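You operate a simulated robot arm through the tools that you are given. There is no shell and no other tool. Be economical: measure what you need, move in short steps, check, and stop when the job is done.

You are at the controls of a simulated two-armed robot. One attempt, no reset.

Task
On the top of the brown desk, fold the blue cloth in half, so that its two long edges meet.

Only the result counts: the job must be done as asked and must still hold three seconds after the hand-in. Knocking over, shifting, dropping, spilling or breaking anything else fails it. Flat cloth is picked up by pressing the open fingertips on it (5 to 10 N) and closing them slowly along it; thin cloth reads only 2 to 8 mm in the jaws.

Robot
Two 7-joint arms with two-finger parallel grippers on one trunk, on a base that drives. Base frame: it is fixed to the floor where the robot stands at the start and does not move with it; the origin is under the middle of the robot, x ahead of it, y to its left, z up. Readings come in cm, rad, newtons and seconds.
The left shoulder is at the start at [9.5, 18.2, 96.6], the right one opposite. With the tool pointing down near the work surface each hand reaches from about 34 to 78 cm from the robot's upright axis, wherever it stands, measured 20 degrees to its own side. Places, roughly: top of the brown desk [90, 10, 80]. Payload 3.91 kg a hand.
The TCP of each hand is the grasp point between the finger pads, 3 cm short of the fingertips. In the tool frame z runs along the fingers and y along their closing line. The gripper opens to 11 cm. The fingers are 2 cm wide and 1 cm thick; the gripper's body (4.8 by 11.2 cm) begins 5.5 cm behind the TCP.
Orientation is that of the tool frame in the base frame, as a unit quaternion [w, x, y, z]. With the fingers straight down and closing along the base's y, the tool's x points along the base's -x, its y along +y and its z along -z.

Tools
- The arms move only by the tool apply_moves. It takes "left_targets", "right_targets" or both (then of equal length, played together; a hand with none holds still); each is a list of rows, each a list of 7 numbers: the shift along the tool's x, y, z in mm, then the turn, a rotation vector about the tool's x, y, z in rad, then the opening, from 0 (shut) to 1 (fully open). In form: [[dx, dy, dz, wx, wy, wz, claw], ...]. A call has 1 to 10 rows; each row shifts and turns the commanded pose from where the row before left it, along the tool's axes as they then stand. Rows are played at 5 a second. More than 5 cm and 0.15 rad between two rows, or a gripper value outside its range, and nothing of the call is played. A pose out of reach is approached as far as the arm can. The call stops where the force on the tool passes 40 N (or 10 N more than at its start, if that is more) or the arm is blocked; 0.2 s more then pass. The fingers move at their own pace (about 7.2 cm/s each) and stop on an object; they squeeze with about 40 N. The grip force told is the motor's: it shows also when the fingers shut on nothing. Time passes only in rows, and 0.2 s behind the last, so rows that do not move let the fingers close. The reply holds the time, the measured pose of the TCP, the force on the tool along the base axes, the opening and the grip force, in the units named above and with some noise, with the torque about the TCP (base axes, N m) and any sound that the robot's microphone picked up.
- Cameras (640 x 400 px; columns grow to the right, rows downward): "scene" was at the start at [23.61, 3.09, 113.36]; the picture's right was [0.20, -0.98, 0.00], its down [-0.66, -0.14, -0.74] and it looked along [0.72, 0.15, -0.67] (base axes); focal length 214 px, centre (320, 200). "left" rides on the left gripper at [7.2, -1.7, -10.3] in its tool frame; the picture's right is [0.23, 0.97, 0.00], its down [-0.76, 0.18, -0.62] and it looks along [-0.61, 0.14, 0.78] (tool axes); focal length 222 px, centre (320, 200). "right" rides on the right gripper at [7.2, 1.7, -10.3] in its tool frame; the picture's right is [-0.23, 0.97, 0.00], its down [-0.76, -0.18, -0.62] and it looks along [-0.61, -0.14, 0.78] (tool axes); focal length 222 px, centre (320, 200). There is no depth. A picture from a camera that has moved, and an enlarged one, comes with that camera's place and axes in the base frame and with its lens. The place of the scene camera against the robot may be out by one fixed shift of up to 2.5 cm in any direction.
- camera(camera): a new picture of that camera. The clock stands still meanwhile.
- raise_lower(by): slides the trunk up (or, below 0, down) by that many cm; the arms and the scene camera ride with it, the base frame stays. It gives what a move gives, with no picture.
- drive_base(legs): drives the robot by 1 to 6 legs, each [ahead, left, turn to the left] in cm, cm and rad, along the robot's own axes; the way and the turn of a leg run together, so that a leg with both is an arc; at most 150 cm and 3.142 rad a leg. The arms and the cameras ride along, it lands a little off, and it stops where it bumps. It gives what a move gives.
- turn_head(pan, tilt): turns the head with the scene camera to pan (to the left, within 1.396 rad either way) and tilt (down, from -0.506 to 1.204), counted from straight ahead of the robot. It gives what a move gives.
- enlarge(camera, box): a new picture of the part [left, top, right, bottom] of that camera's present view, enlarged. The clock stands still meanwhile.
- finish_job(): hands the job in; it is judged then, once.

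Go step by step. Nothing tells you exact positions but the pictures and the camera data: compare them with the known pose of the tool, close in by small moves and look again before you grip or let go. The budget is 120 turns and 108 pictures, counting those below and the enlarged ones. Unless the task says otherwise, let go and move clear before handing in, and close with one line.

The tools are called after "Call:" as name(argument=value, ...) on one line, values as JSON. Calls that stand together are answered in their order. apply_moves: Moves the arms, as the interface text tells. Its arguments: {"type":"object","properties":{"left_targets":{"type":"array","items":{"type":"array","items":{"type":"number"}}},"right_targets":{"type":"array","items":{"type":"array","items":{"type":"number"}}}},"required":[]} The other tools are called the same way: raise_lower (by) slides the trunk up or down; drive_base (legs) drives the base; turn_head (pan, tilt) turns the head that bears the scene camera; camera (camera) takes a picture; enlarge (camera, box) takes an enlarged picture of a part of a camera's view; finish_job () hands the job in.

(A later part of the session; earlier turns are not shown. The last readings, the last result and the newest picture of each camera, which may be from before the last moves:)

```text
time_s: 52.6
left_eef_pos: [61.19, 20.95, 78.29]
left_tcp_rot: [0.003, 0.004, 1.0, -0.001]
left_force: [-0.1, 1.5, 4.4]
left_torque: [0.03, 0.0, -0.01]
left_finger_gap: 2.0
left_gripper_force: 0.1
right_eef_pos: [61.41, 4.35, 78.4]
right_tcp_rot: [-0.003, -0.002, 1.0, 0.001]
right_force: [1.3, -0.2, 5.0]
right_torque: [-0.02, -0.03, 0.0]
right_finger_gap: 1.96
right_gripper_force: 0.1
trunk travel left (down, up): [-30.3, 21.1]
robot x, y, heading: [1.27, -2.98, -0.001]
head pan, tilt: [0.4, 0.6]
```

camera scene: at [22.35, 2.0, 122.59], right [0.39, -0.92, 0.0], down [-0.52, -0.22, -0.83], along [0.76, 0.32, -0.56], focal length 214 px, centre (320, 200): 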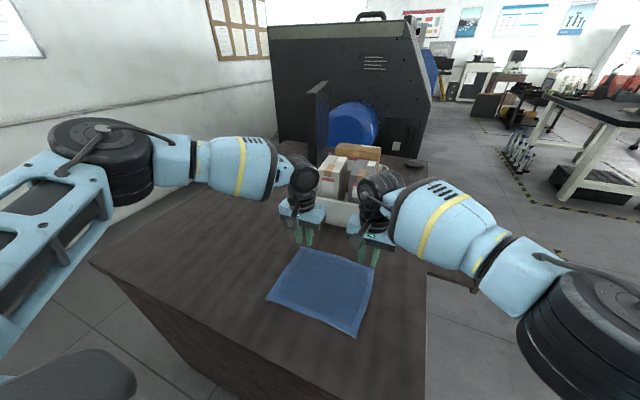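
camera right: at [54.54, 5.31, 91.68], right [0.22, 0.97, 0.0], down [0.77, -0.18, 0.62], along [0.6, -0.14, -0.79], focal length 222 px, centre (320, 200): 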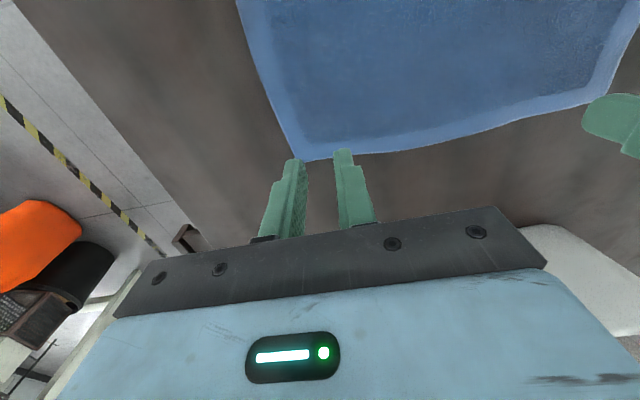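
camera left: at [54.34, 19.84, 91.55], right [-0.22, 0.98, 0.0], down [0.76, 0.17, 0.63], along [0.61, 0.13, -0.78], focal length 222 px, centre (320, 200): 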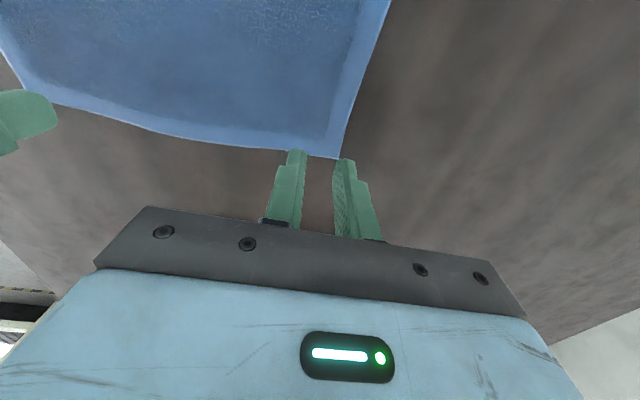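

Contact at about 5 N. I'll press slightly more and close slowly, holding the inner finger still so the free outer edge gets gathered in.

Call:
apply_moves(left_targets=[[0, 0, 0.8, 0, 0, 0, 0.18], [0, -1.2, 0, 0, 0, 0, 0.157], [0, -1.2, 0, 0, 0, 0, 0.135], [0, -1.2, 0, 0, 0, 0, 0.112], [0, -1.2, 0, 0, 0, 0, 0.09], [0, -1.2, 0, 0, 0, 0, 0.067], [0, -1.2, 0, 0, 0, 0, 0.045], [0, -1.2, 0, 0, 0, 0, 0.022], [0, 0, 0, 0, 0, 0, 0], [0, 0, 0, 0, 0, 0, 0]], right_targets=[[0, 0, 0.8, 0, 0, 0, 0.18], [0, 1.2, 0, 0, 0, 0, 0.157], [0, 1.2, 0, 0, 0, 0, 0.135], [0, 1.2, 0, 0, 0, 0, 0.112], [0, 1.2, 0, 0, 0, 0, 0.09], [0, 1.2, 0, 0, 0, 0, 0.067], [0, 1.2, 0, 0, 0, 0, 0.045], [0, 1.2, 0, 0, 0, 0, 0.022], [0, 0, 0, 0, 0, 0, 0], [0, 0, 0, 0, 0, 0, 0]])

Call:
camera(camera="left")

Call:
camera(camera="right")

```text
time_s: 54.8
left_eef_pos: [61.23, 19.96, 78.3]
left_tcp_rot: [0.003, 0.005, 1.0, -0.001]
left_force: [0.5, 0.3, 11.3]
left_torque: [-0.02, 0.0, 0.02]
left_finger_gap: 0.23
left_gripper_force: 39.9
right_eef_pos: [61.27, 5.02, 78.39]
right_tcp_rot: [-0.001, -0.001, 1.0, 0.001]
right_force: [2.6, -3.4, 15.3]
right_torque: [-0.14, -0.05, 0.02]
right_finger_gap: 0.34
right_gripper_force: 40.2
trunk travel left (down, up): [-30.3, 21.1]
robot x, y, heading: [0.87, -2.73, 0.0]
head pan, tilt: [0.4, 0.6]
```

```text
87 pictures are left
camera left: at [53.82, 18.39, 88.57], right [-0.22, 0.98, 0.0], down [0.76, 0.17, 0.63], along [0.61, 0.14, -0.78], focal length 222 px, centre (320, 200)
```

left: 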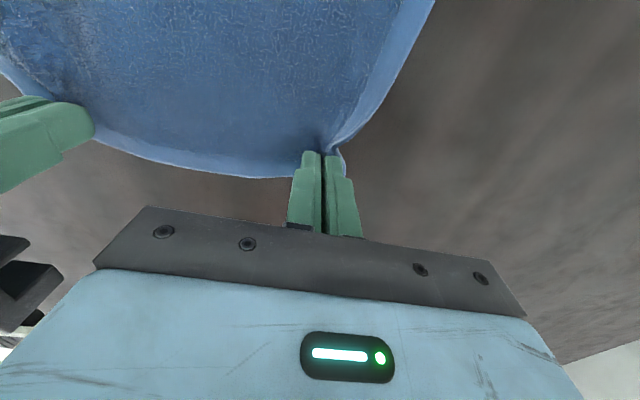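

```text
86 pictures are left
camera right: at [54.19, 6.64, 88.73], right [0.22, 0.97, 0.0], down [0.76, -0.18, 0.62], along [0.6, -0.14, -0.78], focal length 222 px, centre (320, 200)
```

right: 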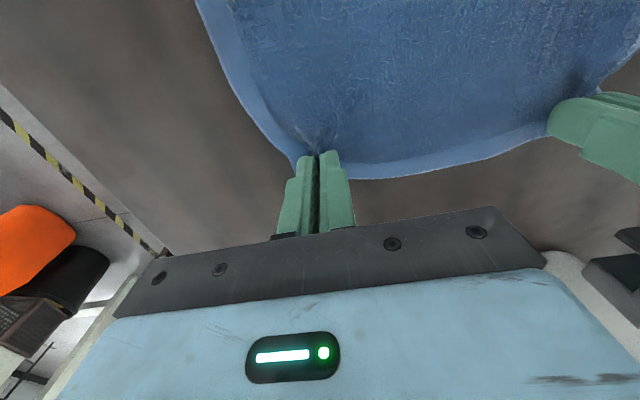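

Both corners are pinched (2.3 and 3.4 mm of cloth). Now I'll raise them together along the first half of a semicircle about the fold line, tilting the hands gradually.

Call:
apply_moves(left_targets=[[4.5, 0, -19.6, 0, -0.0625, 0, 0], [8.2, 0, -18.8, 0, -0.0625, 0, 0], [12, 0, -17, 0, -0.0625, 0, 0], [15, 0, -14.8, 0, -0.0625, 0, 0], [17.7, 0, -11.8, 0, -0.0625, 0, 0], [19.9, 0, -8.5, 0, -0.0625, 0, 0], [0, 0, 0, 0, 0, 0, 0]], right_targets=[[4.5, 0, -19.6, 0, -0.0625, 0, 0], [8.2, 0, -18.8, 0, -0.0625, 0, 0], [12, 0, -17, 0, -0.0625, 0, 0], [15, 0, -14.8, 0, -0.0625, 0, 0], [17.7, 0, -11.8, 0, -0.0625, 0, 0], [19.9, 0, -8.5, 0, -0.0625, 0, 0], [0, 0, 0, 0, 0, 0, 0]])

Call:
camera(camera="scene")

Call:
camera(camera="left")

Call:
camera(camera="right")

```text
time_s: 56.4
left_eef_pos: [52.52, 20.27, 85.42]
left_tcp_rot: [0.189, 0.005, 0.982, -0.001]
left_force: [-0.8, 0.5, 0.7]
left_torque: [-0.03, 0.05, 0.01]
left_finger_gap: 0.18
left_gripper_force: 40.1
right_eef_pos: [52.83, 5.2, 85.67]
right_tcp_rot: [0.184, -0.002, 0.983, 0.0]
right_force: [0.2, -0.4, 0.2]
right_torque: [0.0, 0.0, 0.01]
right_finger_gap: 0.34
right_gripper_force: 40.2
trunk travel left (down, up): [-30.3, 21.1]
robot x, y, heading: [0.81, -3.22, -0.0]
head pan, tilt: [0.4, 0.6]
```

```text
85 pictures are left
camera scene: at [22.47, 2.01, 122.56], right [0.39, -0.92, 0.0], down [-0.52, -0.22, -0.82], along [0.76, 0.32, -0.57], focal length 214 px, centre (320, 200)
```

scene: 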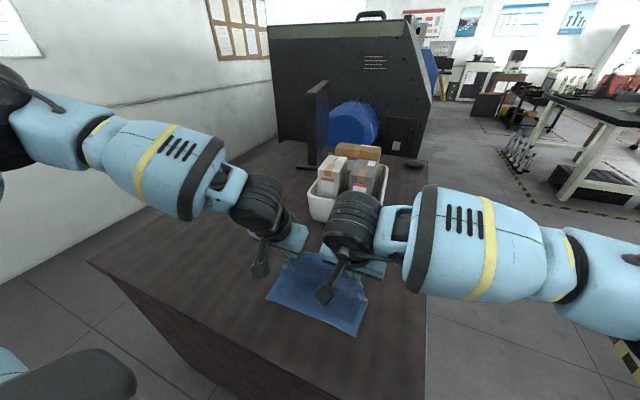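

```text
84 pictures are left
camera left: at [41.89, 18.64, 92.4], right [-0.2, 0.98, -0.09], down [0.48, 0.17, 0.86], along [0.85, 0.13, -0.5], focal length 222 px, centre (320, 200)
```

left: 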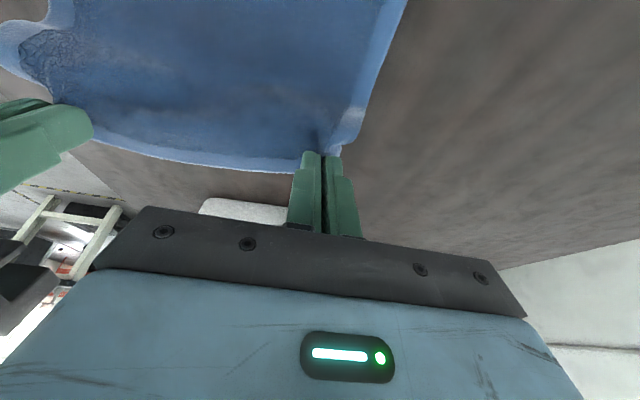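

```text
83 pictures are left
camera right: at [42.33, 6.74, 92.74], right [0.21, 0.97, 0.08], down [0.49, -0.18, 0.86], along [0.85, -0.14, -0.51], focal length 222 px, centre (320, 200)
```

right: 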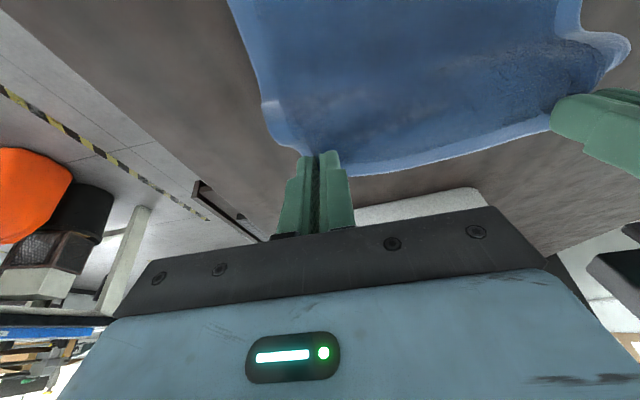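

The cloth is lifted cleanly and the near edge hasn't moved. Continuing the second half of the arc toward the near edge.

Call:
apply_moves(left_targets=[[21.1, 0, -4.8, 0, -0.0625, 0, 0], [21.7, 0, -0.8, 0, -0.0625, 0, 0], [21.4, 0, 3.1, 0, -0.0625, 0, 0], [20.5, 0, 6.9, 0, -0.0625, 0, 0], [18.6, 0, 10.5, 0, -0.0625, 0, 0], [0, 0, 0, 0, 0, 0, 0]], right_targets=[[21.1, 0, -4.8, 0, -0.0625, 0, 0], [21.7, 0, -0.8, 0, -0.0625, 0, 0], [21.4, 0, 3.1, 0, -0.0625, 0, 0], [20.5, 0, 6.9, 0, -0.0625, 0, 0], [18.6, 0, 10.5, 0, -0.0625, 0, 0], [0, 0, 0, 0, 0, 0, 0]])

Call:
camera(camera="scene")

Call:
camera(camera="left")

Call:
camera(camera="right")

```text
time_s: 57.8
left_eef_pos: [44.72, 20.26, 79.23]
left_tcp_rot: [0.339, 0.003, 0.941, -0.002]
left_force: [1.2, -0.5, 0.1]
left_torque: [0.02, 0.01, 0.02]
left_finger_gap: 0.2
left_gripper_force: 40.4
right_eef_pos: [44.53, 5.08, 79.51]
right_tcp_rot: [0.334, -0.002, 0.943, 0.001]
right_force: [-0.2, 1.4, 0.0]
right_torque: [-0.03, 0.01, 0.0]
right_finger_gap: 0.3
right_gripper_force: 39.8
trunk travel left (down, up): [-30.3, 21.1]
robot x, y, heading: [1.25, -3.07, 0.008]
head pan, tilt: [0.4, 0.6]
```

```text
82 pictures are left
camera scene: at [22.39, 2.0, 122.58], right [0.39, -0.92, 0.0], down [-0.52, -0.22, -0.83], along [0.76, 0.32, -0.56], focal length 214 px, centre (320, 200)
```

scene: 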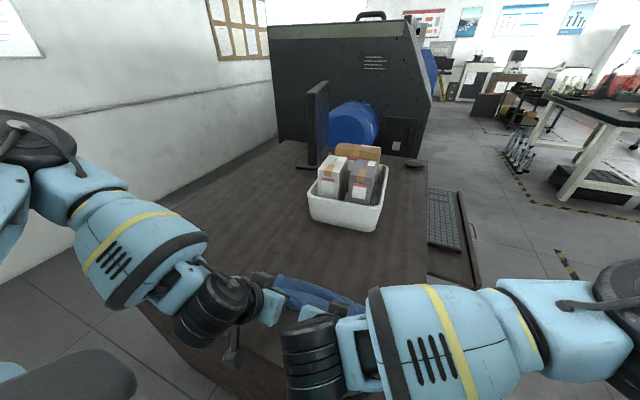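

```text
81 pictures are left
camera left: at [32.39, 18.61, 82.54], right [-0.17, 0.97, -0.15], down [0.19, 0.18, 0.97], along [0.97, 0.13, -0.21], focal length 222 px, centre (320, 200)
```

left: 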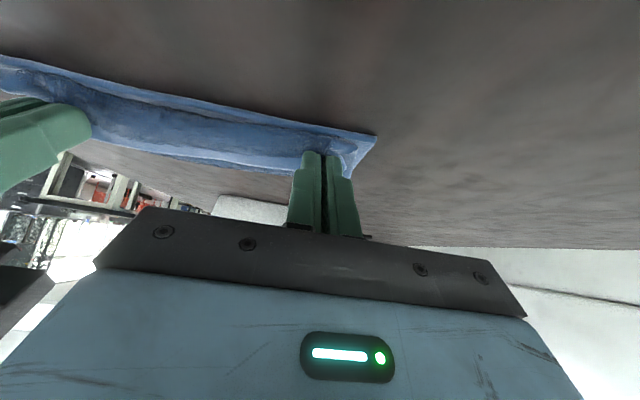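

```text
80 pictures are left
camera right: at [32.58, 6.72, 83.04], right [0.17, 0.97, 0.14], down [0.2, -0.18, 0.96], along [0.96, -0.14, -0.22], focal length 222 px, centre (320, 200)
```

right: 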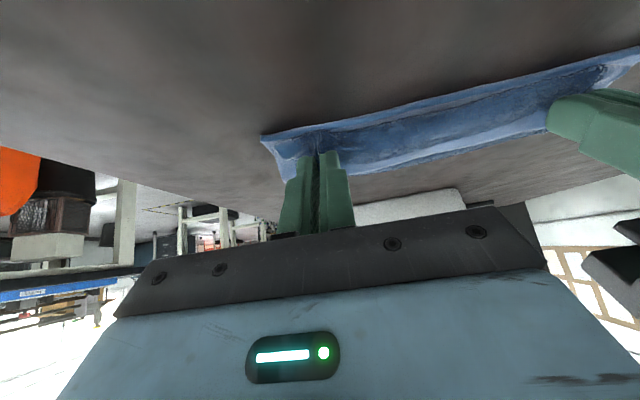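

The fold is nearly closed, with the near edge corner at (44.1, 22.9). Lowering the pinched edge onto it.

Call:
apply_moves(left_targets=[[6, 0, 1, 0, 0, 0, 0], [5, 0, 2, 0, 0, 0, 0], [0, 0, 0, 0, 0, 0, 0]], right_targets=[[6, 0, 2, 0, 0, 0, 0], [5, 0, 3, 0, 0, 0, 0], [0, 0, 0, 0, 0, 0, 0]])

Call:
camera(camera="left")

Call:
camera(camera="right")

```text
time_s: 58.6
left_eef_pos: [44.39, 20.36, 78.57]
left_tcp_rot: [0.344, 0.004, 0.939, -0.002]
left_force: [6.7, 1.7, 23.9]
left_torque: [0.06, -0.49, 0.03]
left_finger_gap: 0.19
left_gripper_force: 40.0
left hand out of reach, approached as far as the arm can: row 1
right_eef_pos: [44.0, 5.18, 78.81]
right_tcp_rot: [0.336, -0.001, 0.942, 0.001]
right_force: [3.5, 2.0, 14.1]
right_torque: [0.03, -0.31, 0.04]
right_finger_gap: 0.31
right_gripper_force: 39.8
trunk travel left (down, up): [-30.3, 21.1]
robot x, y, heading: [1.55, -2.47, 0.0]
head pan, tilt: [0.4, 0.6]
```

```text
79 pictures are left
camera left: at [32.1, 18.57, 81.77], right [-0.16, 0.98, -0.15], down [0.18, 0.18, 0.97], along [0.97, 0.13, -0.21], focal length 222 px, centre (320, 200)
```

left: 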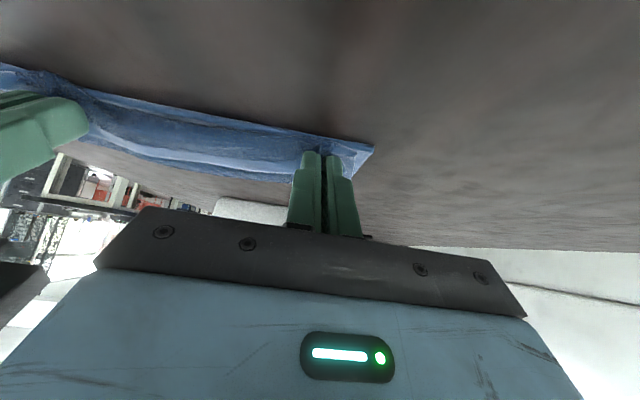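

```text
78 pictures are left
camera right: at [32.03, 6.67, 82.14], right [0.17, 0.97, 0.15], down [0.2, -0.18, 0.96], along [0.97, -0.14, -0.22], focal length 222 px, centre (320, 200)
```

right: 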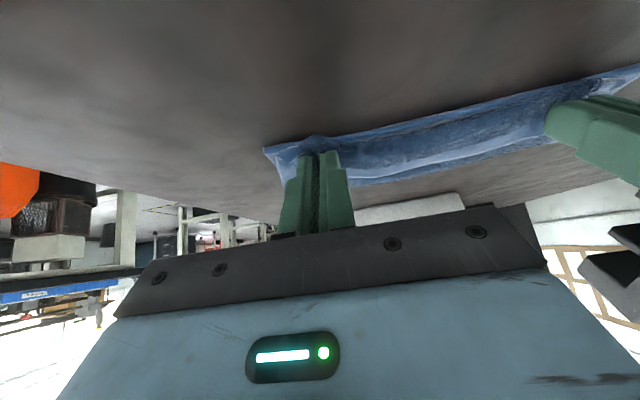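

Both tips are down on the near edge, pressing a bit hard. I'll ease up and open slowly while moving the hands outward, so the gathered ridge spreads back out.

Call:
apply_moves(left_targets=[[-1, 0, -1, 0, 0, 0, 0], [0, 1.5, 0, 0, 0, 0, 0.022], [0, 1.5, 0, 0, 0, 0, 0.045], [0, 1.5, 0, 0, 0, 0, 0.067], [0, 1.5, 0, 0, 0, 0, 0.09], [0, 1.5, 0, 0, 0, 0, 0.112], [0, 1.5, 0, 0, 0, 0, 0.135], [0, 1.5, 0, 0, 0, 0, 0.157], [0, 1.5, 0, 0, 0, 0, 0.18]], right_targets=[[0, 0, 0, 0, 0, 0, 0], [0, -1.5, 0, 0, 0, 0, 0.022], [0, -1.5, 0, 0, 0, 0, 0.045], [0, -1.5, 0, 0, 0, 0, 0.067], [0, -1.5, 0, 0, 0, 0, 0.09], [0, -1.5, 0, 0, 0, 0, 0.112], [0, -1.5, 0, 0, 0, 0, 0.135], [0, -1.5, 0, 0, 0, 0, 0.157], [0, -1.5, 0, 0, 0, 0, 0.18]])

Call:
camera(camera="left")

Call:
camera(camera="right")

```text
time_s: 60.6
left_eef_pos: [44.37, 21.4, 78.48]
left_tcp_rot: [0.341, 0.004, 0.94, -0.002]
left_force: [-1.7, -12.9, 22.5]
left_torque: [-0.44, -0.15, -0.13]
left_finger_gap: 1.83
left_gripper_force: 0.0
right_eef_pos: [43.82, 3.91, 78.6]
right_tcp_rot: [0.334, -0.001, 0.942, 0.002]
right_force: [-1.1, 6.1, 7.6]
right_torque: [0.21, -0.04, 0.1]
right_finger_gap: 1.9
right_gripper_force: 0.1
trunk travel left (down, up): [-30.3, 21.1]
robot x, y, heading: [1.52, -2.76, -0.001]
head pan, tilt: [0.4, 0.6]
```

```text
77 pictures are left
camera left: at [31.96, 19.69, 81.82], right [-0.16, 0.98, -0.15], down [0.19, 0.18, 0.97], along [0.97, 0.13, -0.21], focal length 222 px, centre (320, 200)
```

left: 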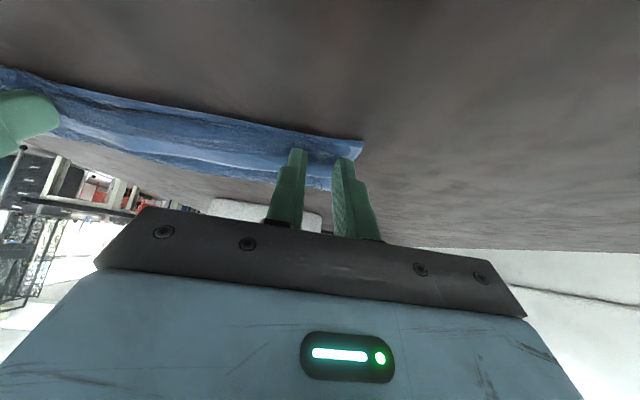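

```text
76 pictures are left
camera right: at [31.86, 5.41, 82.12], right [0.17, 0.97, 0.15], down [0.2, -0.18, 0.96], along [0.96, -0.14, -0.22], focal length 222 px, centre (320, 200)
```

right: 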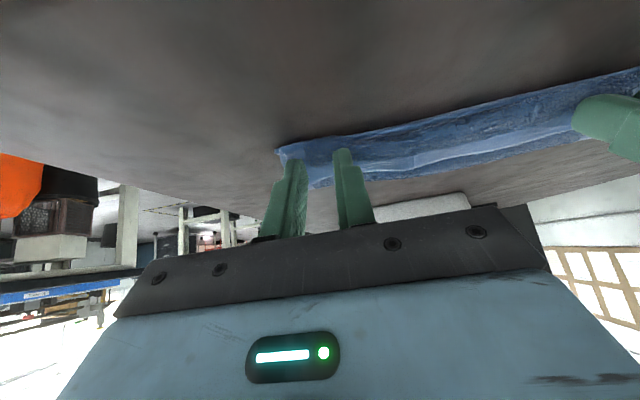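

Released and spread. Lifting straight up and retreating for a look.

Call:
apply_moves(left_targets=[[-6.4, 0, -7.7, 0, 0, 0, 0.18], [-12, 0, -15, 0, 0, 0, 0.18], [-19, 0, -23, 0, 0, 0, 0.18], [-19, 0, -23, 0, 0.14, 0, 0.18], [-10, 40, -20, 0, 0.14, 0, 0.18], [0, 40, -20, 0, 0.14, 0, 0.18], [0, 40, -20, 0, 0.14, 0, 0.18]], right_targets=[[-6.4, 0, -7.7, 0, 0, 0, 0.18], [-12, 0, -15, 0, 0, 0, 0.18], [-19, 0, -23, 0, 0, 0, 0.18], [-19, 0, -23, 0, 0.14, 0, 0.18], [-10, -40, -20, 0, 0.14, 0, 0.18], [0, -40, -20, 0, 0.14, 0, 0.18], [0, -40, -20, 0, 0.14, 0, 0.18]])

Call:
turn_head(pan=0.25, tilt=0.95)

Call:
camera(camera="scene")

```text
time_s: 62.2
left_eef_pos: [44.8, 33.55, 92.68]
left_tcp_rot: [0.065, 0.005, 0.998, -0.001]
left_force: [-0.9, 0.6, -0.3]
left_torque: [0.01, -0.05, -0.02]
left_finger_gap: 1.98
left_gripper_force: 0.0
left hand out of reach, approached as far as the arm can: row 1, 2, 3
right_eef_pos: [42.63, -8.38, 93.4]
right_tcp_rot: [0.06, -0.003, 0.998, 0.001]
right_force: [-0.2, -0.4, -0.7]
right_torque: [0.03, 0.03, -0.04]
right_finger_gap: 1.98
right_gripper_force: 0.1
trunk travel left (down, up): [-30.3, 21.1]
robot x, y, heading: [1.2, -2.85, 0.002]
head pan, tilt: [0.4, 0.6]
```

```text
time_s: 63.0
left_eef_pos: [44.78, 33.45, 92.68]
left_tcp_rot: [0.067, 0.005, 0.998, -0.001]
left_force: [-0.1, -0.5, 0.0]
left_torque: [0.02, 0.0, 0.05]
left_finger_gap: 1.99
left_gripper_force: 0.1
right_eef_pos: [42.69, -8.24, 93.39]
right_tcp_rot: [0.062, -0.002, 0.998, 0.0]
right_force: [-0.3, -0.6, -0.5]
right_torque: [0.04, 0.0, 0.0]
right_finger_gap: 1.97
right_gripper_force: 0.2
trunk travel left (down, up): [-30.3, 21.1]
robot x, y, heading: [1.37, -3.13, -0.001]
head pan, tilt: [0.25, 0.949]
```

```text
75 pictures are left
camera scene: at [21.32, 0.37, 119.73], right [0.25, -0.97, 0.0], down [-0.79, -0.2, -0.58], along [0.56, 0.14, -0.81], focal length 214 px, centre (320, 200)
```

scene: 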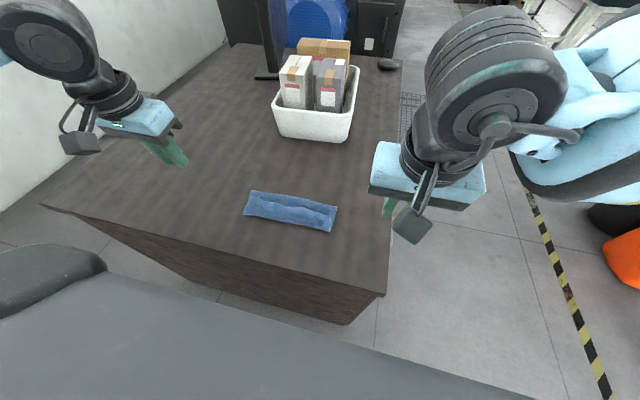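

Call:
enlarge(camera="scene", box=[230, 175, 350, 250])

Call:
camera(camera="left")

Call:
camera(camera="right")

```text
5.33 times, centred on (290, 212) of scene
camera zoom: at [21.32, 0.37, 119.73], right [0.25, -0.97, 0.0], down [-0.79, -0.2, -0.58], along [0.56, 0.14, -0.81], focal length 1144 px, centre (480, 133)
```

zoom: 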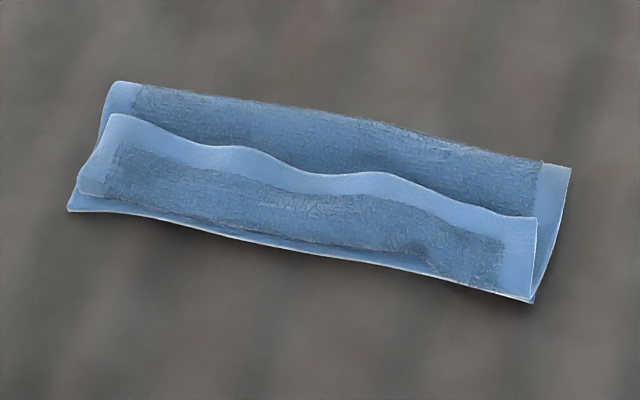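

```text
73 pictures are left
camera left: at [36.11, 31.83, 101.97], right [-0.22, 0.98, -0.03], down [0.67, 0.17, 0.72], along [0.71, 0.13, -0.69], focal length 222 px, centre (320, 200)
```

left: 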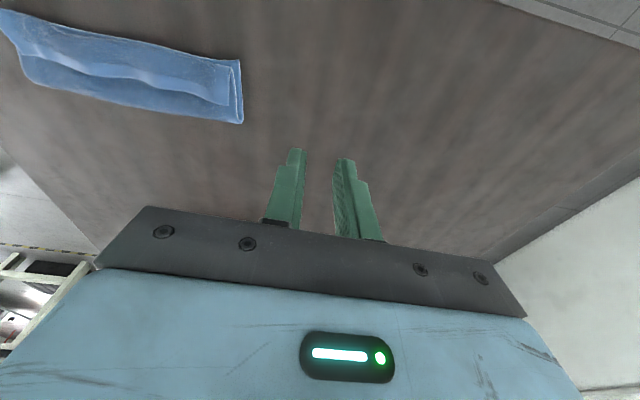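

```text
72 pictures are left
camera right: at [34.36, -6.62, 102.76], right [0.22, 0.97, 0.03], down [0.68, -0.18, 0.71], along [0.7, -0.14, -0.7], focal length 222 px, centre (320, 200)
```

right: 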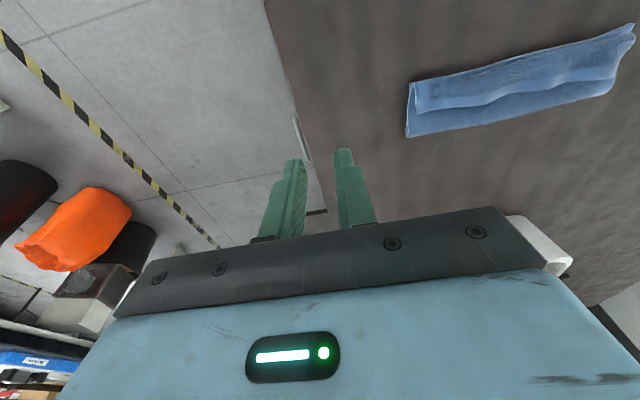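

The far edge folded back on itself: the flap's free edge is at x≈48.8, while the near layer's edge is at x≈45. I'll regrip the flap by its very edge, with a slight tilt so only the tips' near side touches it, and lay it over properly.

Call:
apply_moves(left_targets=[[-6.3, -31, 22.7, 0, 0, 0, 0.18], [-6.3, -31, 22.7, 0, 0, 0, 0.18], [-6.3, -31, 22.7, 0, 0, 0, 0.18], [-6.3, -31, 22.7, 0, 0, 0, 0.18], [0, 0, 0, 0, -0.085, 0, 0.18], [0, 0, 0, 0, -0.085, 0, 0.18]], right_targets=[[-11.3, 32.8, 25.2, 0, 0, 0, 0.18], [-11.3, 32.8, 25.2, 0, 0, 0, 0.18], [-11.3, 32.8, 25.2, 0, 0, 0, 0.18], [-11.3, 32.8, 25.2, 0, 0, 0, 0.18], [0, 0, 0, 0, -0.09, 0, 0.18], [0, 0, 0, 0, -0.09, 0, 0.18]])

Call:
camera(camera="left")

Call:
camera(camera="right")

```text
time_s: 64.4
left_eef_pos: [48.32, 21.07, 84.12]
left_tcp_rot: [0.151, 0.005, 0.989, -0.001]
left_force: [-0.9, 1.0, -0.1]
left_torque: [0.0, -0.04, -0.03]
left_finger_gap: 1.97
left_gripper_force: 0.1
right_eef_pos: [48.25, 5.03, 84.06]
right_tcp_rot: [0.15, -0.001, 0.989, 0.001]
right_force: [0.3, -0.5, 0.2]
right_torque: [-0.02, -0.01, 0.04]
right_finger_gap: 2.01
right_gripper_force: 0.0
trunk travel left (down, up): [-30.3, 21.1]
robot x, y, heading: [0.66, -2.66, 0.003]
head pan, tilt: [0.25, 0.949]
```

```text
71 pictures are left
camera left: at [38.25, 19.34, 91.68], right [-0.21, 0.98, -0.07], down [0.54, 0.17, 0.82], along [0.81, 0.13, -0.57], focal length 222 px, centre (320, 200)
```

left: 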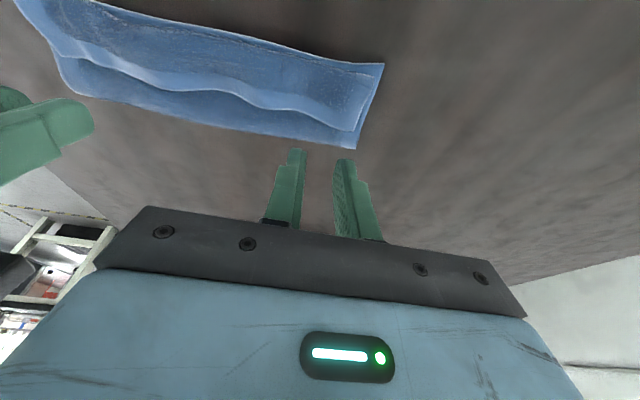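

```text
70 pictures are left
camera right: at [38.41, 6.62, 91.65], right [0.21, 0.97, 0.07], down [0.54, -0.18, 0.82], along [0.81, -0.14, -0.57], focal length 222 px, centre (320, 200)
```

right: 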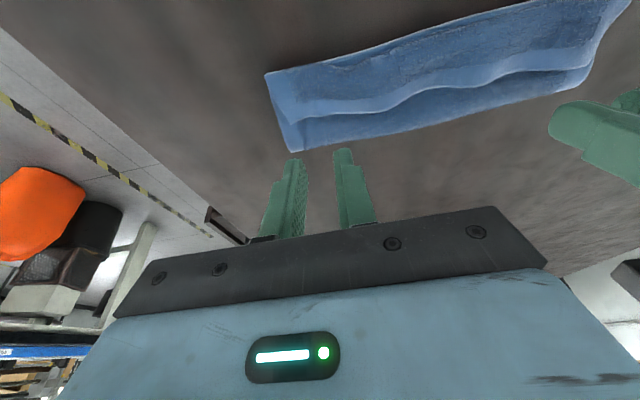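

The flap edge is at x≈49 (left) and 48.7 (right), with the tips aligned just inside it. Descending straight down in steps.

Call:
apply_moves(left_targets=[[5.1, 0, 19, 0, 0, 0, 0.18], [4.2, 0, 17, 0, 0, 0, 0.18], [1.2, 0, 3.8, 0, 0, 0, 0.18]], right_targets=[[5.6, 0, 19, 0, 0, 0, 0.18], [5.2, 0, 17, 0, 0, 0, 0.18], [1.2, 0, 3.8, 0, 0, 0, 0.18]])

Call:
camera(camera="left")

```text
time_s: 65.2
left_eef_pos: [48.54, 21.04, 79.89]
left_tcp_rot: [0.151, 0.005, 0.989, -0.002]
left_force: [0.6, 0.4, 0.6]
left_torque: [-0.01, 0.02, -0.01]
left_finger_gap: 1.98
left_gripper_force: 0.0
right_eef_pos: [48.4, 5.09, 79.78]
right_tcp_rot: [0.151, -0.002, 0.989, 0.0]
right_force: [0.1, -0.3, 0.0]
right_torque: [-0.01, 0.03, 0.01]
right_finger_gap: 1.97
right_gripper_force: 0.0
trunk travel left (down, up): [-30.3, 21.1]
robot x, y, heading: [1.27, -2.95, 0.001]
head pan, tilt: [0.25, 0.949]
```

```text
69 pictures are left
camera left: at [38.46, 19.32, 87.52], right [-0.21, 0.98, -0.07], down [0.54, 0.17, 0.82], along [0.81, 0.13, -0.57], focal length 222 px, centre (320, 200)
```

left: 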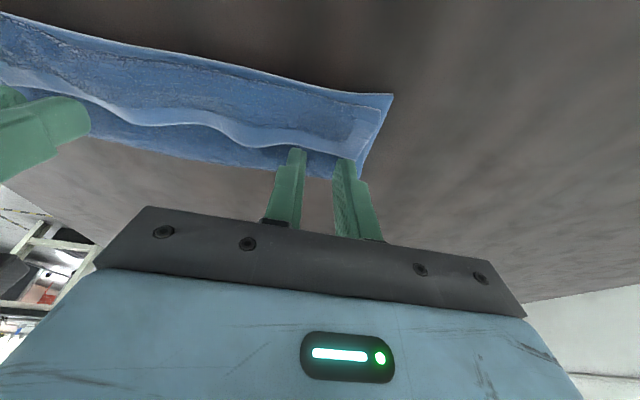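

Call:
apply_moves(left_targets=[[0.6, 0, 1.9, 0, 0, 0, 0.18], [0.3, 0, 0.9, 0, 0, 0, 0.18]], right_targets=[[0.6, 0, 1.9, 0, 0, 0, 0.18], [0.3, 0, 0.9, 0, 0, 0, 0.18]])

```text
time_s: 65.8
left_eef_pos: [48.51, 21.0, 79.5]
left_tcp_rot: [0.151, 0.004, 0.989, -0.002]
left_force: [0.9, -1.0, -0.6]
left_torque: [-0.01, 0.0, 0.04]
left_finger_gap: 1.97
left_gripper_force: 0.1
right_eef_pos: [48.33, 5.01, 79.56]
right_tcp_rot: [0.15, -0.001, 0.989, 0.0]
right_force: [-0.2, 0.6, -0.2]
right_torque: [-0.03, 0.02, -0.04]
right_finger_gap: 1.98
right_gripper_force: 0.2
trunk travel left (down, up): [-30.3, 21.1]
robot x, y, heading: [1.24, -3.07, 0.004]
head pan, tilt: [0.25, 0.949]
```

Call:
apply_moves(left_targets=[[0.6, 0, 1.9, 0, 0, 0, 0.18], [0.3, 0, 0.9, 0, 0, 0, 0.18]], right_targets=[[0.6, 0, 1.9, 0, 0, 0, 0.18], [0.3, 0, 0.9, 0, 0, 0, 0.18]])

```text
time_s: 66.4
left_eef_pos: [48.56, 21.04, 79.25]
left_tcp_rot: [0.151, 0.004, 0.989, -0.002]
left_force: [-0.6, 0.0, 0.8]
left_torque: [0.04, 0.01, -0.03]
left_finger_gap: 1.99
left_gripper_force: 0.0
right_eef_pos: [48.31, 4.96, 79.31]
right_tcp_rot: [0.15, -0.002, 0.989, 0.002]
right_force: [0.7, -0.2, 0.8]
right_torque: [0.0, -0.01, 0.01]
right_finger_gap: 1.98
right_gripper_force: 0.1
trunk travel left (down, up): [-30.3, 21.1]
robot x, y, heading: [0.97, -2.5, 0.005]
head pan, tilt: [0.25, 0.949]
```

Call:
apply_moves(left_targets=[[0.4, 0, 1.4, 0, 0, 0, 0.18], [0.3, 0, 0.9, 0, 0, 0, 0.18]], right_targets=[[0.4, 0, 1.4, 0, 0, 0, 0.18], [0.3, 0, 0.9, 0, 0, 0, 0.18]])

Call:
camera(camera="left")

Call:
camera(camera="right")

```text
time_s: 67.0
left_eef_pos: [48.55, 20.99, 79.03]
left_tcp_rot: [0.151, 0.005, 0.988, -0.002]
left_force: [0.9, 1.1, 3.3]
left_torque: [0.0, -0.04, 0.02]
left_finger_gap: 1.99
left_gripper_force: 0.1
right_eef_pos: [48.32, 5.06, 79.07]
right_tcp_rot: [0.151, -0.002, 0.989, 0.001]
right_force: [0.9, -2.0, 4.3]
right_torque: [-0.04, -0.04, -0.01]
right_finger_gap: 1.97
right_gripper_force: 0.1
trunk travel left (down, up): [-30.3, 21.1]
robot x, y, heading: [0.87, -2.75, 0.001]
head pan, tilt: [0.25, 0.949]
```

```text
68 pictures are left
camera left: at [38.43, 19.31, 86.75], right [-0.21, 0.98, -0.07], down [0.54, 0.17, 0.82], along [0.81, 0.13, -0.57], focal length 222 px, centre (320, 200)
```

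left: 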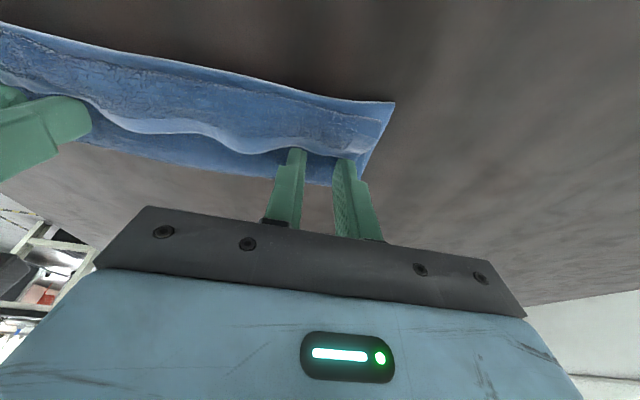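

```text
67 pictures are left
camera right: at [38.43, 6.58, 86.75], right [0.21, 0.97, 0.07], down [0.54, -0.18, 0.82], along [0.81, -0.14, -0.57], focal length 222 px, centre (320, 200)
```

right: 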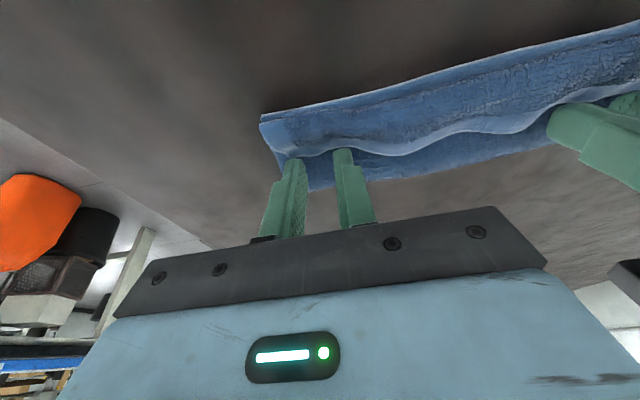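

Call:
enlarge(camera="left", box=[250, 100, 410, 200])

Call:
enlarge(camera="right", box=[240, 100, 400, 200])

```text
4.00 times, centred on (330, 150) of left
camera zoom: at [38.43, 19.31, 86.75], right [-0.21, 0.98, -0.07], down [0.54, 0.17, 0.82], along [0.81, 0.13, -0.57], focal length 888 px, centre (280, 400)
```

zoom: 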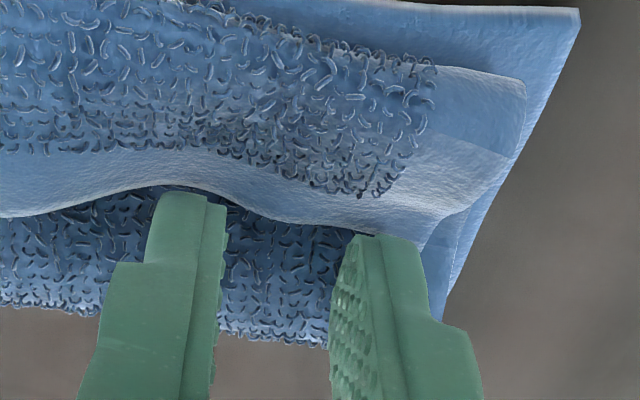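

```text
4.00 times, centred on (320, 150) of right
camera zoom: at [38.43, 6.58, 86.75], right [0.21, 0.97, 0.07], down [0.54, -0.18, 0.82], along [0.81, -0.14, -0.57], focal length 888 px, centre (320, 400)
```

zoom: 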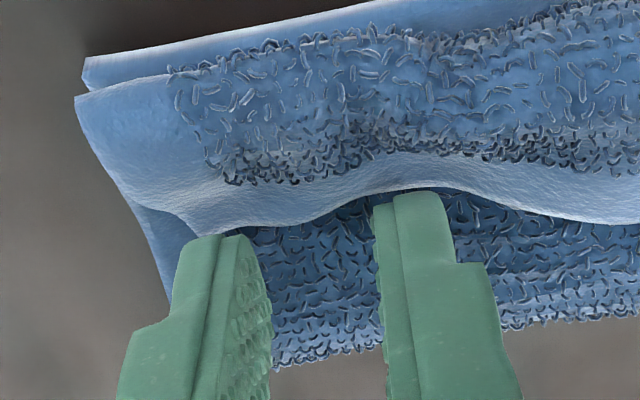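

The tips are right at the flap edge, with the inner ones slightly beyond it. I'll lift 5 mm, shift 6 mm nearer, and press again.

Call:
apply_moves(left_targets=[[-1.5, 0, -4.8, 0, 0, 0, 0.18], [5.7, 0, -1.8, 0, 0, 0, 0.18], [1.1, 0, 3.4, 0, 0, 0, 0.18], [0, 0, 0, 0, 0, 0, 0.18]], right_targets=[[-1.5, 0, -4.8, 0, 0, 0, 0.18], [5.7, 0, -1.8, 0, 0, 0, 0.18], [1.1, 0, 3.4, 0, 0, 0, 0.18], [0, 0, 0, 0, 0, 0, 0.18]])

Call:
enlarge(camera="left", box=[250, 100, 410, 200])

Call:
enlarge(camera="right", box=[240, 100, 400, 200])

```text
time_s: 68.0
left_eef_pos: [47.9, 20.93, 79.08]
left_tcp_rot: [0.15, 0.006, 0.989, -0.002]
left_force: [0.1, -0.2, 2.4]
left_torque: [0.01, 0.01, 0.02]
left_finger_gap: 1.96
left_gripper_force: 0.1
right_eef_pos: [47.68, 5.01, 79.16]
right_tcp_rot: [0.15, -0.001, 0.989, 0.001]
right_force: [0.3, -0.2, 1.9]
right_torque: [0.01, -0.01, 0.01]
right_finger_gap: 1.97
right_gripper_force: 0.0
trunk travel left (down, up): [-30.3, 21.1]
robot x, y, heading: [1.4, -2.93, -0.004]
head pan, tilt: [0.25, 0.949]
```

```text
4.00 times, centred on (330, 150) of left
camera zoom: at [37.82, 19.32, 86.89], right [-0.21, 0.98, -0.07], down [0.54, 0.17, 0.82], along [0.81, 0.13, -0.57], focal length 888 px, centre (280, 400)
```

zoom: 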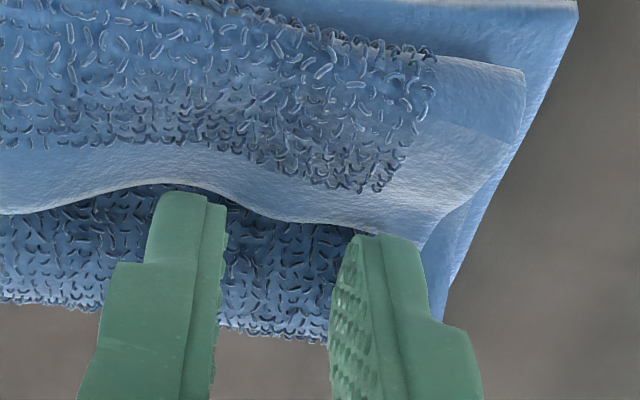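

```text
4.00 times, centred on (320, 150) of right
camera zoom: at [37.82, 6.59, 86.9], right [0.21, 0.97, 0.07], down [0.54, -0.18, 0.82], along [0.81, -0.14, -0.57], focal length 888 px, centre (320, 400)
```

zoom: 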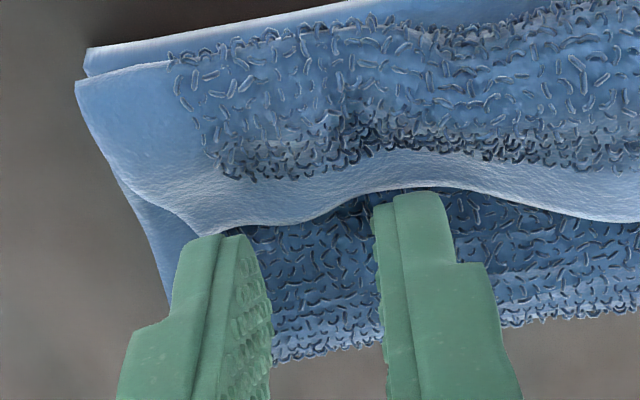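

The flap was pushed along rather than passed over. Lifting higher (2 cm), shifting 7 mm nearer, then down.

Call:
apply_moves(left_targets=[[-6, 0, -19, 0, 0, 0, 0.18], [6.7, 0, -2, 0, 0, 0, 0.18], [3, 0, 9.5, 0, 0, 0, 0.18], [0, 0, 0, 0, 0, 0, 0.18]], right_targets=[[-6, 0, -19, 0, 0, 0, 0.18], [6.7, 0, -2, 0, 0, 0, 0.18], [3, 0, 9.5, 0, 0, 0, 0.18], [0, 0, 0, 0, 0, 0, 0.18]])

Call:
camera(camera="left")

Call:
camera(camera="right")

```text
time_s: 69.0
left_eef_pos: [47.27, 20.95, 80.21]
left_tcp_rot: [0.151, 0.004, 0.989, -0.001]
left_force: [0.0, 0.6, -0.7]
left_torque: [0.0, -0.03, 0.01]
left_finger_gap: 2.0
left_gripper_force: 0.1
right_eef_pos: [46.93, 4.98, 80.09]
right_tcp_rot: [0.151, -0.001, 0.989, 0.0]
right_force: [-0.6, 0.4, 0.5]
right_torque: [-0.02, -0.02, 0.01]
right_finger_gap: 2.01
right_gripper_force: 0.0
trunk travel left (down, up): [-30.3, 21.1]
robot x, y, heading: [1.13, -2.87, 0.004]
head pan, tilt: [0.25, 0.949]
```

```text
62 pictures are left
camera left: at [37.15, 19.32, 87.84], right [-0.21, 0.98, -0.07], down [0.54, 0.17, 0.82], along [0.81, 0.13, -0.57], focal length 222 px, centre (320, 200)
```

left: 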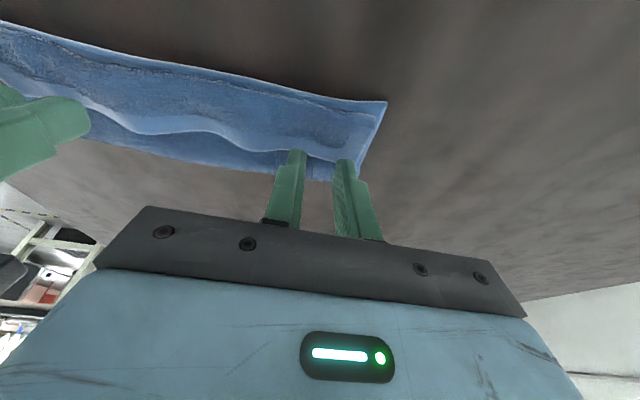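

```text
61 pictures are left
camera right: at [37.12, 6.56, 87.89], right [0.21, 0.97, 0.07], down [0.54, -0.18, 0.82], along [0.81, -0.14, -0.57], focal length 222 px, centre (320, 200)
```

right: 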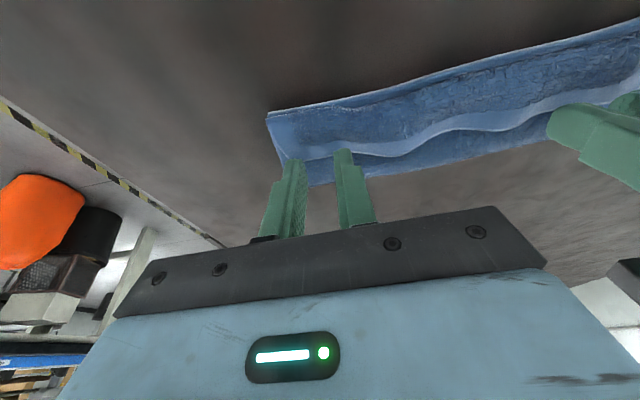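

Call:
apply_moves(left_targets=[[3.8, 0, -1.2, 0, 0, 0, 0.18], [1.8, 0, 5.7, 0, 0, 0, 0.18], [0.9, 0, 2.9, 0, 0, 0, 0.18]], right_targets=[[3.8, 0, -1.2, 0, 0, 0, 0.18], [1.8, 0, 5.7, 0, 0, 0, 0.18], [0.6, 0, 1.9, 0, 0, 0, 0.18]])

Call:
enlarge(camera="left", box=[250, 100, 410, 200])

Call:
enlarge(camera="right", box=[240, 100, 400, 200])

```text
time_s: 69.8
left_eef_pos: [46.82, 21.12, 79.26]
left_tcp_rot: [0.15, 0.004, 0.989, -0.001]
left_force: [-0.4, 0.5, 1.3]
left_torque: [0.0, -0.02, 0.0]
left_finger_gap: 1.96
left_gripper_force: 0.0
right_eef_pos: [46.53, 4.99, 79.24]
right_tcp_rot: [0.15, -0.003, 0.989, 0.001]
right_force: [0.2, -0.4, 1.5]
right_torque: [-0.01, -0.01, -0.02]
right_finger_gap: 1.97
right_gripper_force: 0.0
trunk travel left (down, up): [-30.3, 21.1]
robot x, y, heading: [1.58, -2.88, -0.001]
head pan, tilt: [0.25, 0.949]
```

```text
4.00 times, centred on (330, 150) of left
camera zoom: at [36.76, 19.31, 86.98], right [-0.21, 0.98, -0.07], down [0.54, 0.17, 0.82], along [0.81, 0.13, -0.57], focal length 888 px, centre (280, 400)
```

zoom: 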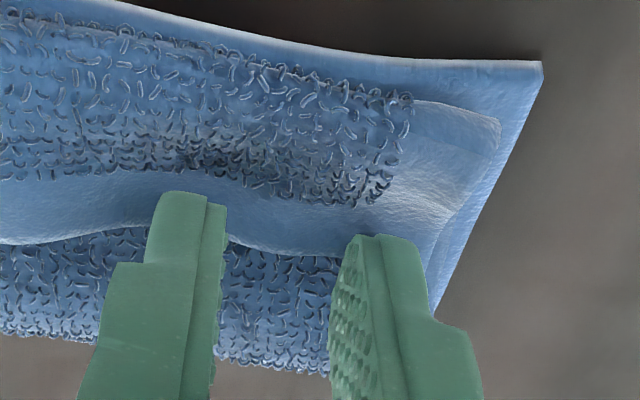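

```text
4.00 times, centred on (320, 150) of right
camera zoom: at [36.76, 6.59, 87.09], right [0.21, 0.97, 0.07], down [0.54, -0.18, 0.82], along [0.81, -0.14, -0.57], focal length 888 px, centre (320, 400)
```

zoom: 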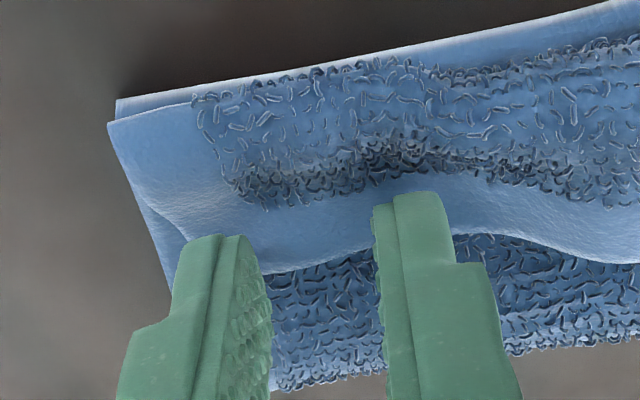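

Now the tips sit on the flap's rim only. Pressing a little and closing slowly.

Call:
apply_moves(left_targets=[[0.4, 0, 1.4, 0, 0, 0, 0.18], [0, -1.2, 0, 0, 0, 0, 0.157], [0, -1.2, 0, 0, 0, 0, 0.135], [0, -1.2, 0, 0, 0, 0, 0.112], [0, -1.2, 0, 0, 0, 0, 0.09], [0, -1.2, 0, 0, 0, 0, 0.067], [0, -1.2, 0, 0, 0, 0, 0.045], [0, -1.2, 0, 0, 0, 0, 0.022], [0, 0, 0, 0, 0, 0, 0], [0, 0, 0, 0, 0, 0, 0]], right_targets=[[0.4, 0, 1.4, 0, 0, 0, 0.18], [0, 1.2, 0, 0, 0, 0, 0.157], [0, 1.2, 0, 0, 0, 0, 0.135], [0, 1.2, 0, 0, 0, 0, 0.112], [0, 1.2, 0, 0, 0, 0, 0.09], [0, 1.2, 0, 0, 0, 0, 0.067], [0, 1.2, 0, 0, 0, 0, 0.045], [0, 1.2, 0, 0, 0, 0, 0.022], [0, 0, 0, 0, 0, 0, 0], [0, 0, 0, 0, 0, 0, 0]])

Call:
apply_moves(left_targets=[[-3, 0, -9.5, 0, 0, 0, 0], [-3, 0, -9.5, 0, 0, 0, 0]], right_targets=[[-3, 0, -9.5, 0, 0, 0, 0], [-3, 0, -9.5, 0, 0, 0, 0]])

Call:
camera(camera="left")

Call:
camera(camera="right")

```text
time_s: 72.0
left_eef_pos: [46.86, 20.12, 79.17]
left_tcp_rot: [0.151, 0.005, 0.989, -0.001]
left_force: [-0.1, 0.9, 1.6]
left_torque: [0.04, 0.02, 0.01]
left_finger_gap: 0.27
left_gripper_force: 39.8
right_eef_pos: [46.54, 5.88, 79.09]
right_tcp_rot: [0.15, -0.001, 0.989, 0.0]
right_force: [-0.6, -0.9, 2.1]
right_torque: [-0.07, 0.06, 0.0]
right_finger_gap: 0.25
right_gripper_force: 40.1
trunk travel left (down, up): [-30.3, 21.1]
robot x, y, heading: [0.74, -2.66, -0.0]
head pan, tilt: [0.25, 0.949]
```

```text
time_s: 72.6
left_eef_pos: [46.95, 20.26, 81.09]
left_tcp_rot: [0.15, 0.005, 0.989, -0.001]
left_force: [0.3, -0.2, -0.1]
left_torque: [0.0, -0.01, 0.03]
left_finger_gap: 0.3
left_gripper_force: 39.7
right_eef_pos: [46.75, 5.87, 81.11]
right_tcp_rot: [0.151, -0.002, 0.989, 0.0]
right_force: [-0.8, 0.1, 0.3]
right_torque: [-0.01, -0.04, 0.02]
right_finger_gap: 0.27
right_gripper_force: 40.0
trunk travel left (down, up): [-30.3, 21.1]
robot x, y, heading: [1.07, -2.81, 0.001]
head pan, tilt: [0.25, 0.949]
```

```text
58 pictures are left
camera left: at [36.8, 18.49, 88.87], right [-0.21, 0.98, -0.07], down [0.54, 0.17, 0.82], along [0.81, 0.13, -0.57], focal length 222 px, centre (320, 200)
```

left: 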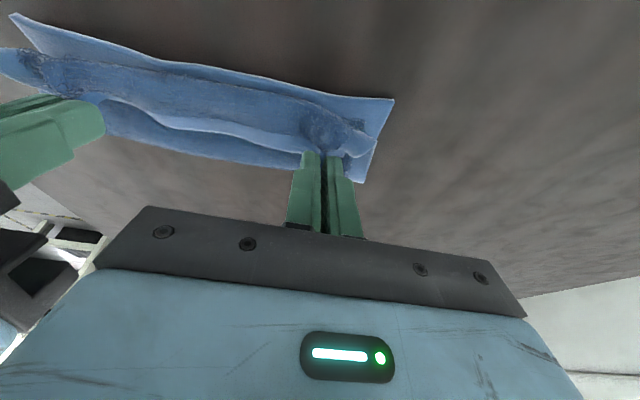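

```text
57 pictures are left
camera right: at [36.8, 7.38, 88.92], right [0.21, 0.97, 0.07], down [0.54, -0.18, 0.82], along [0.81, -0.14, -0.57], focal length 222 px, centre (320, 200)
```

right: 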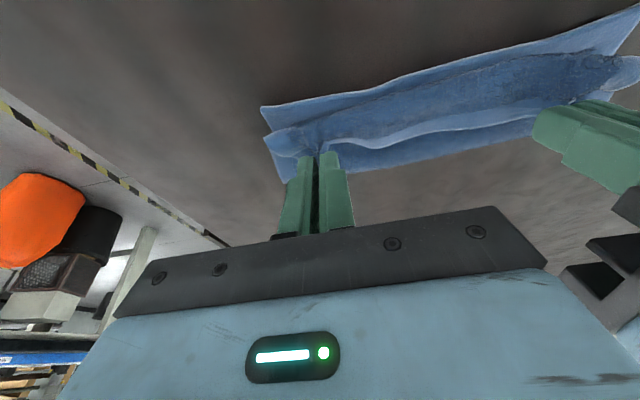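

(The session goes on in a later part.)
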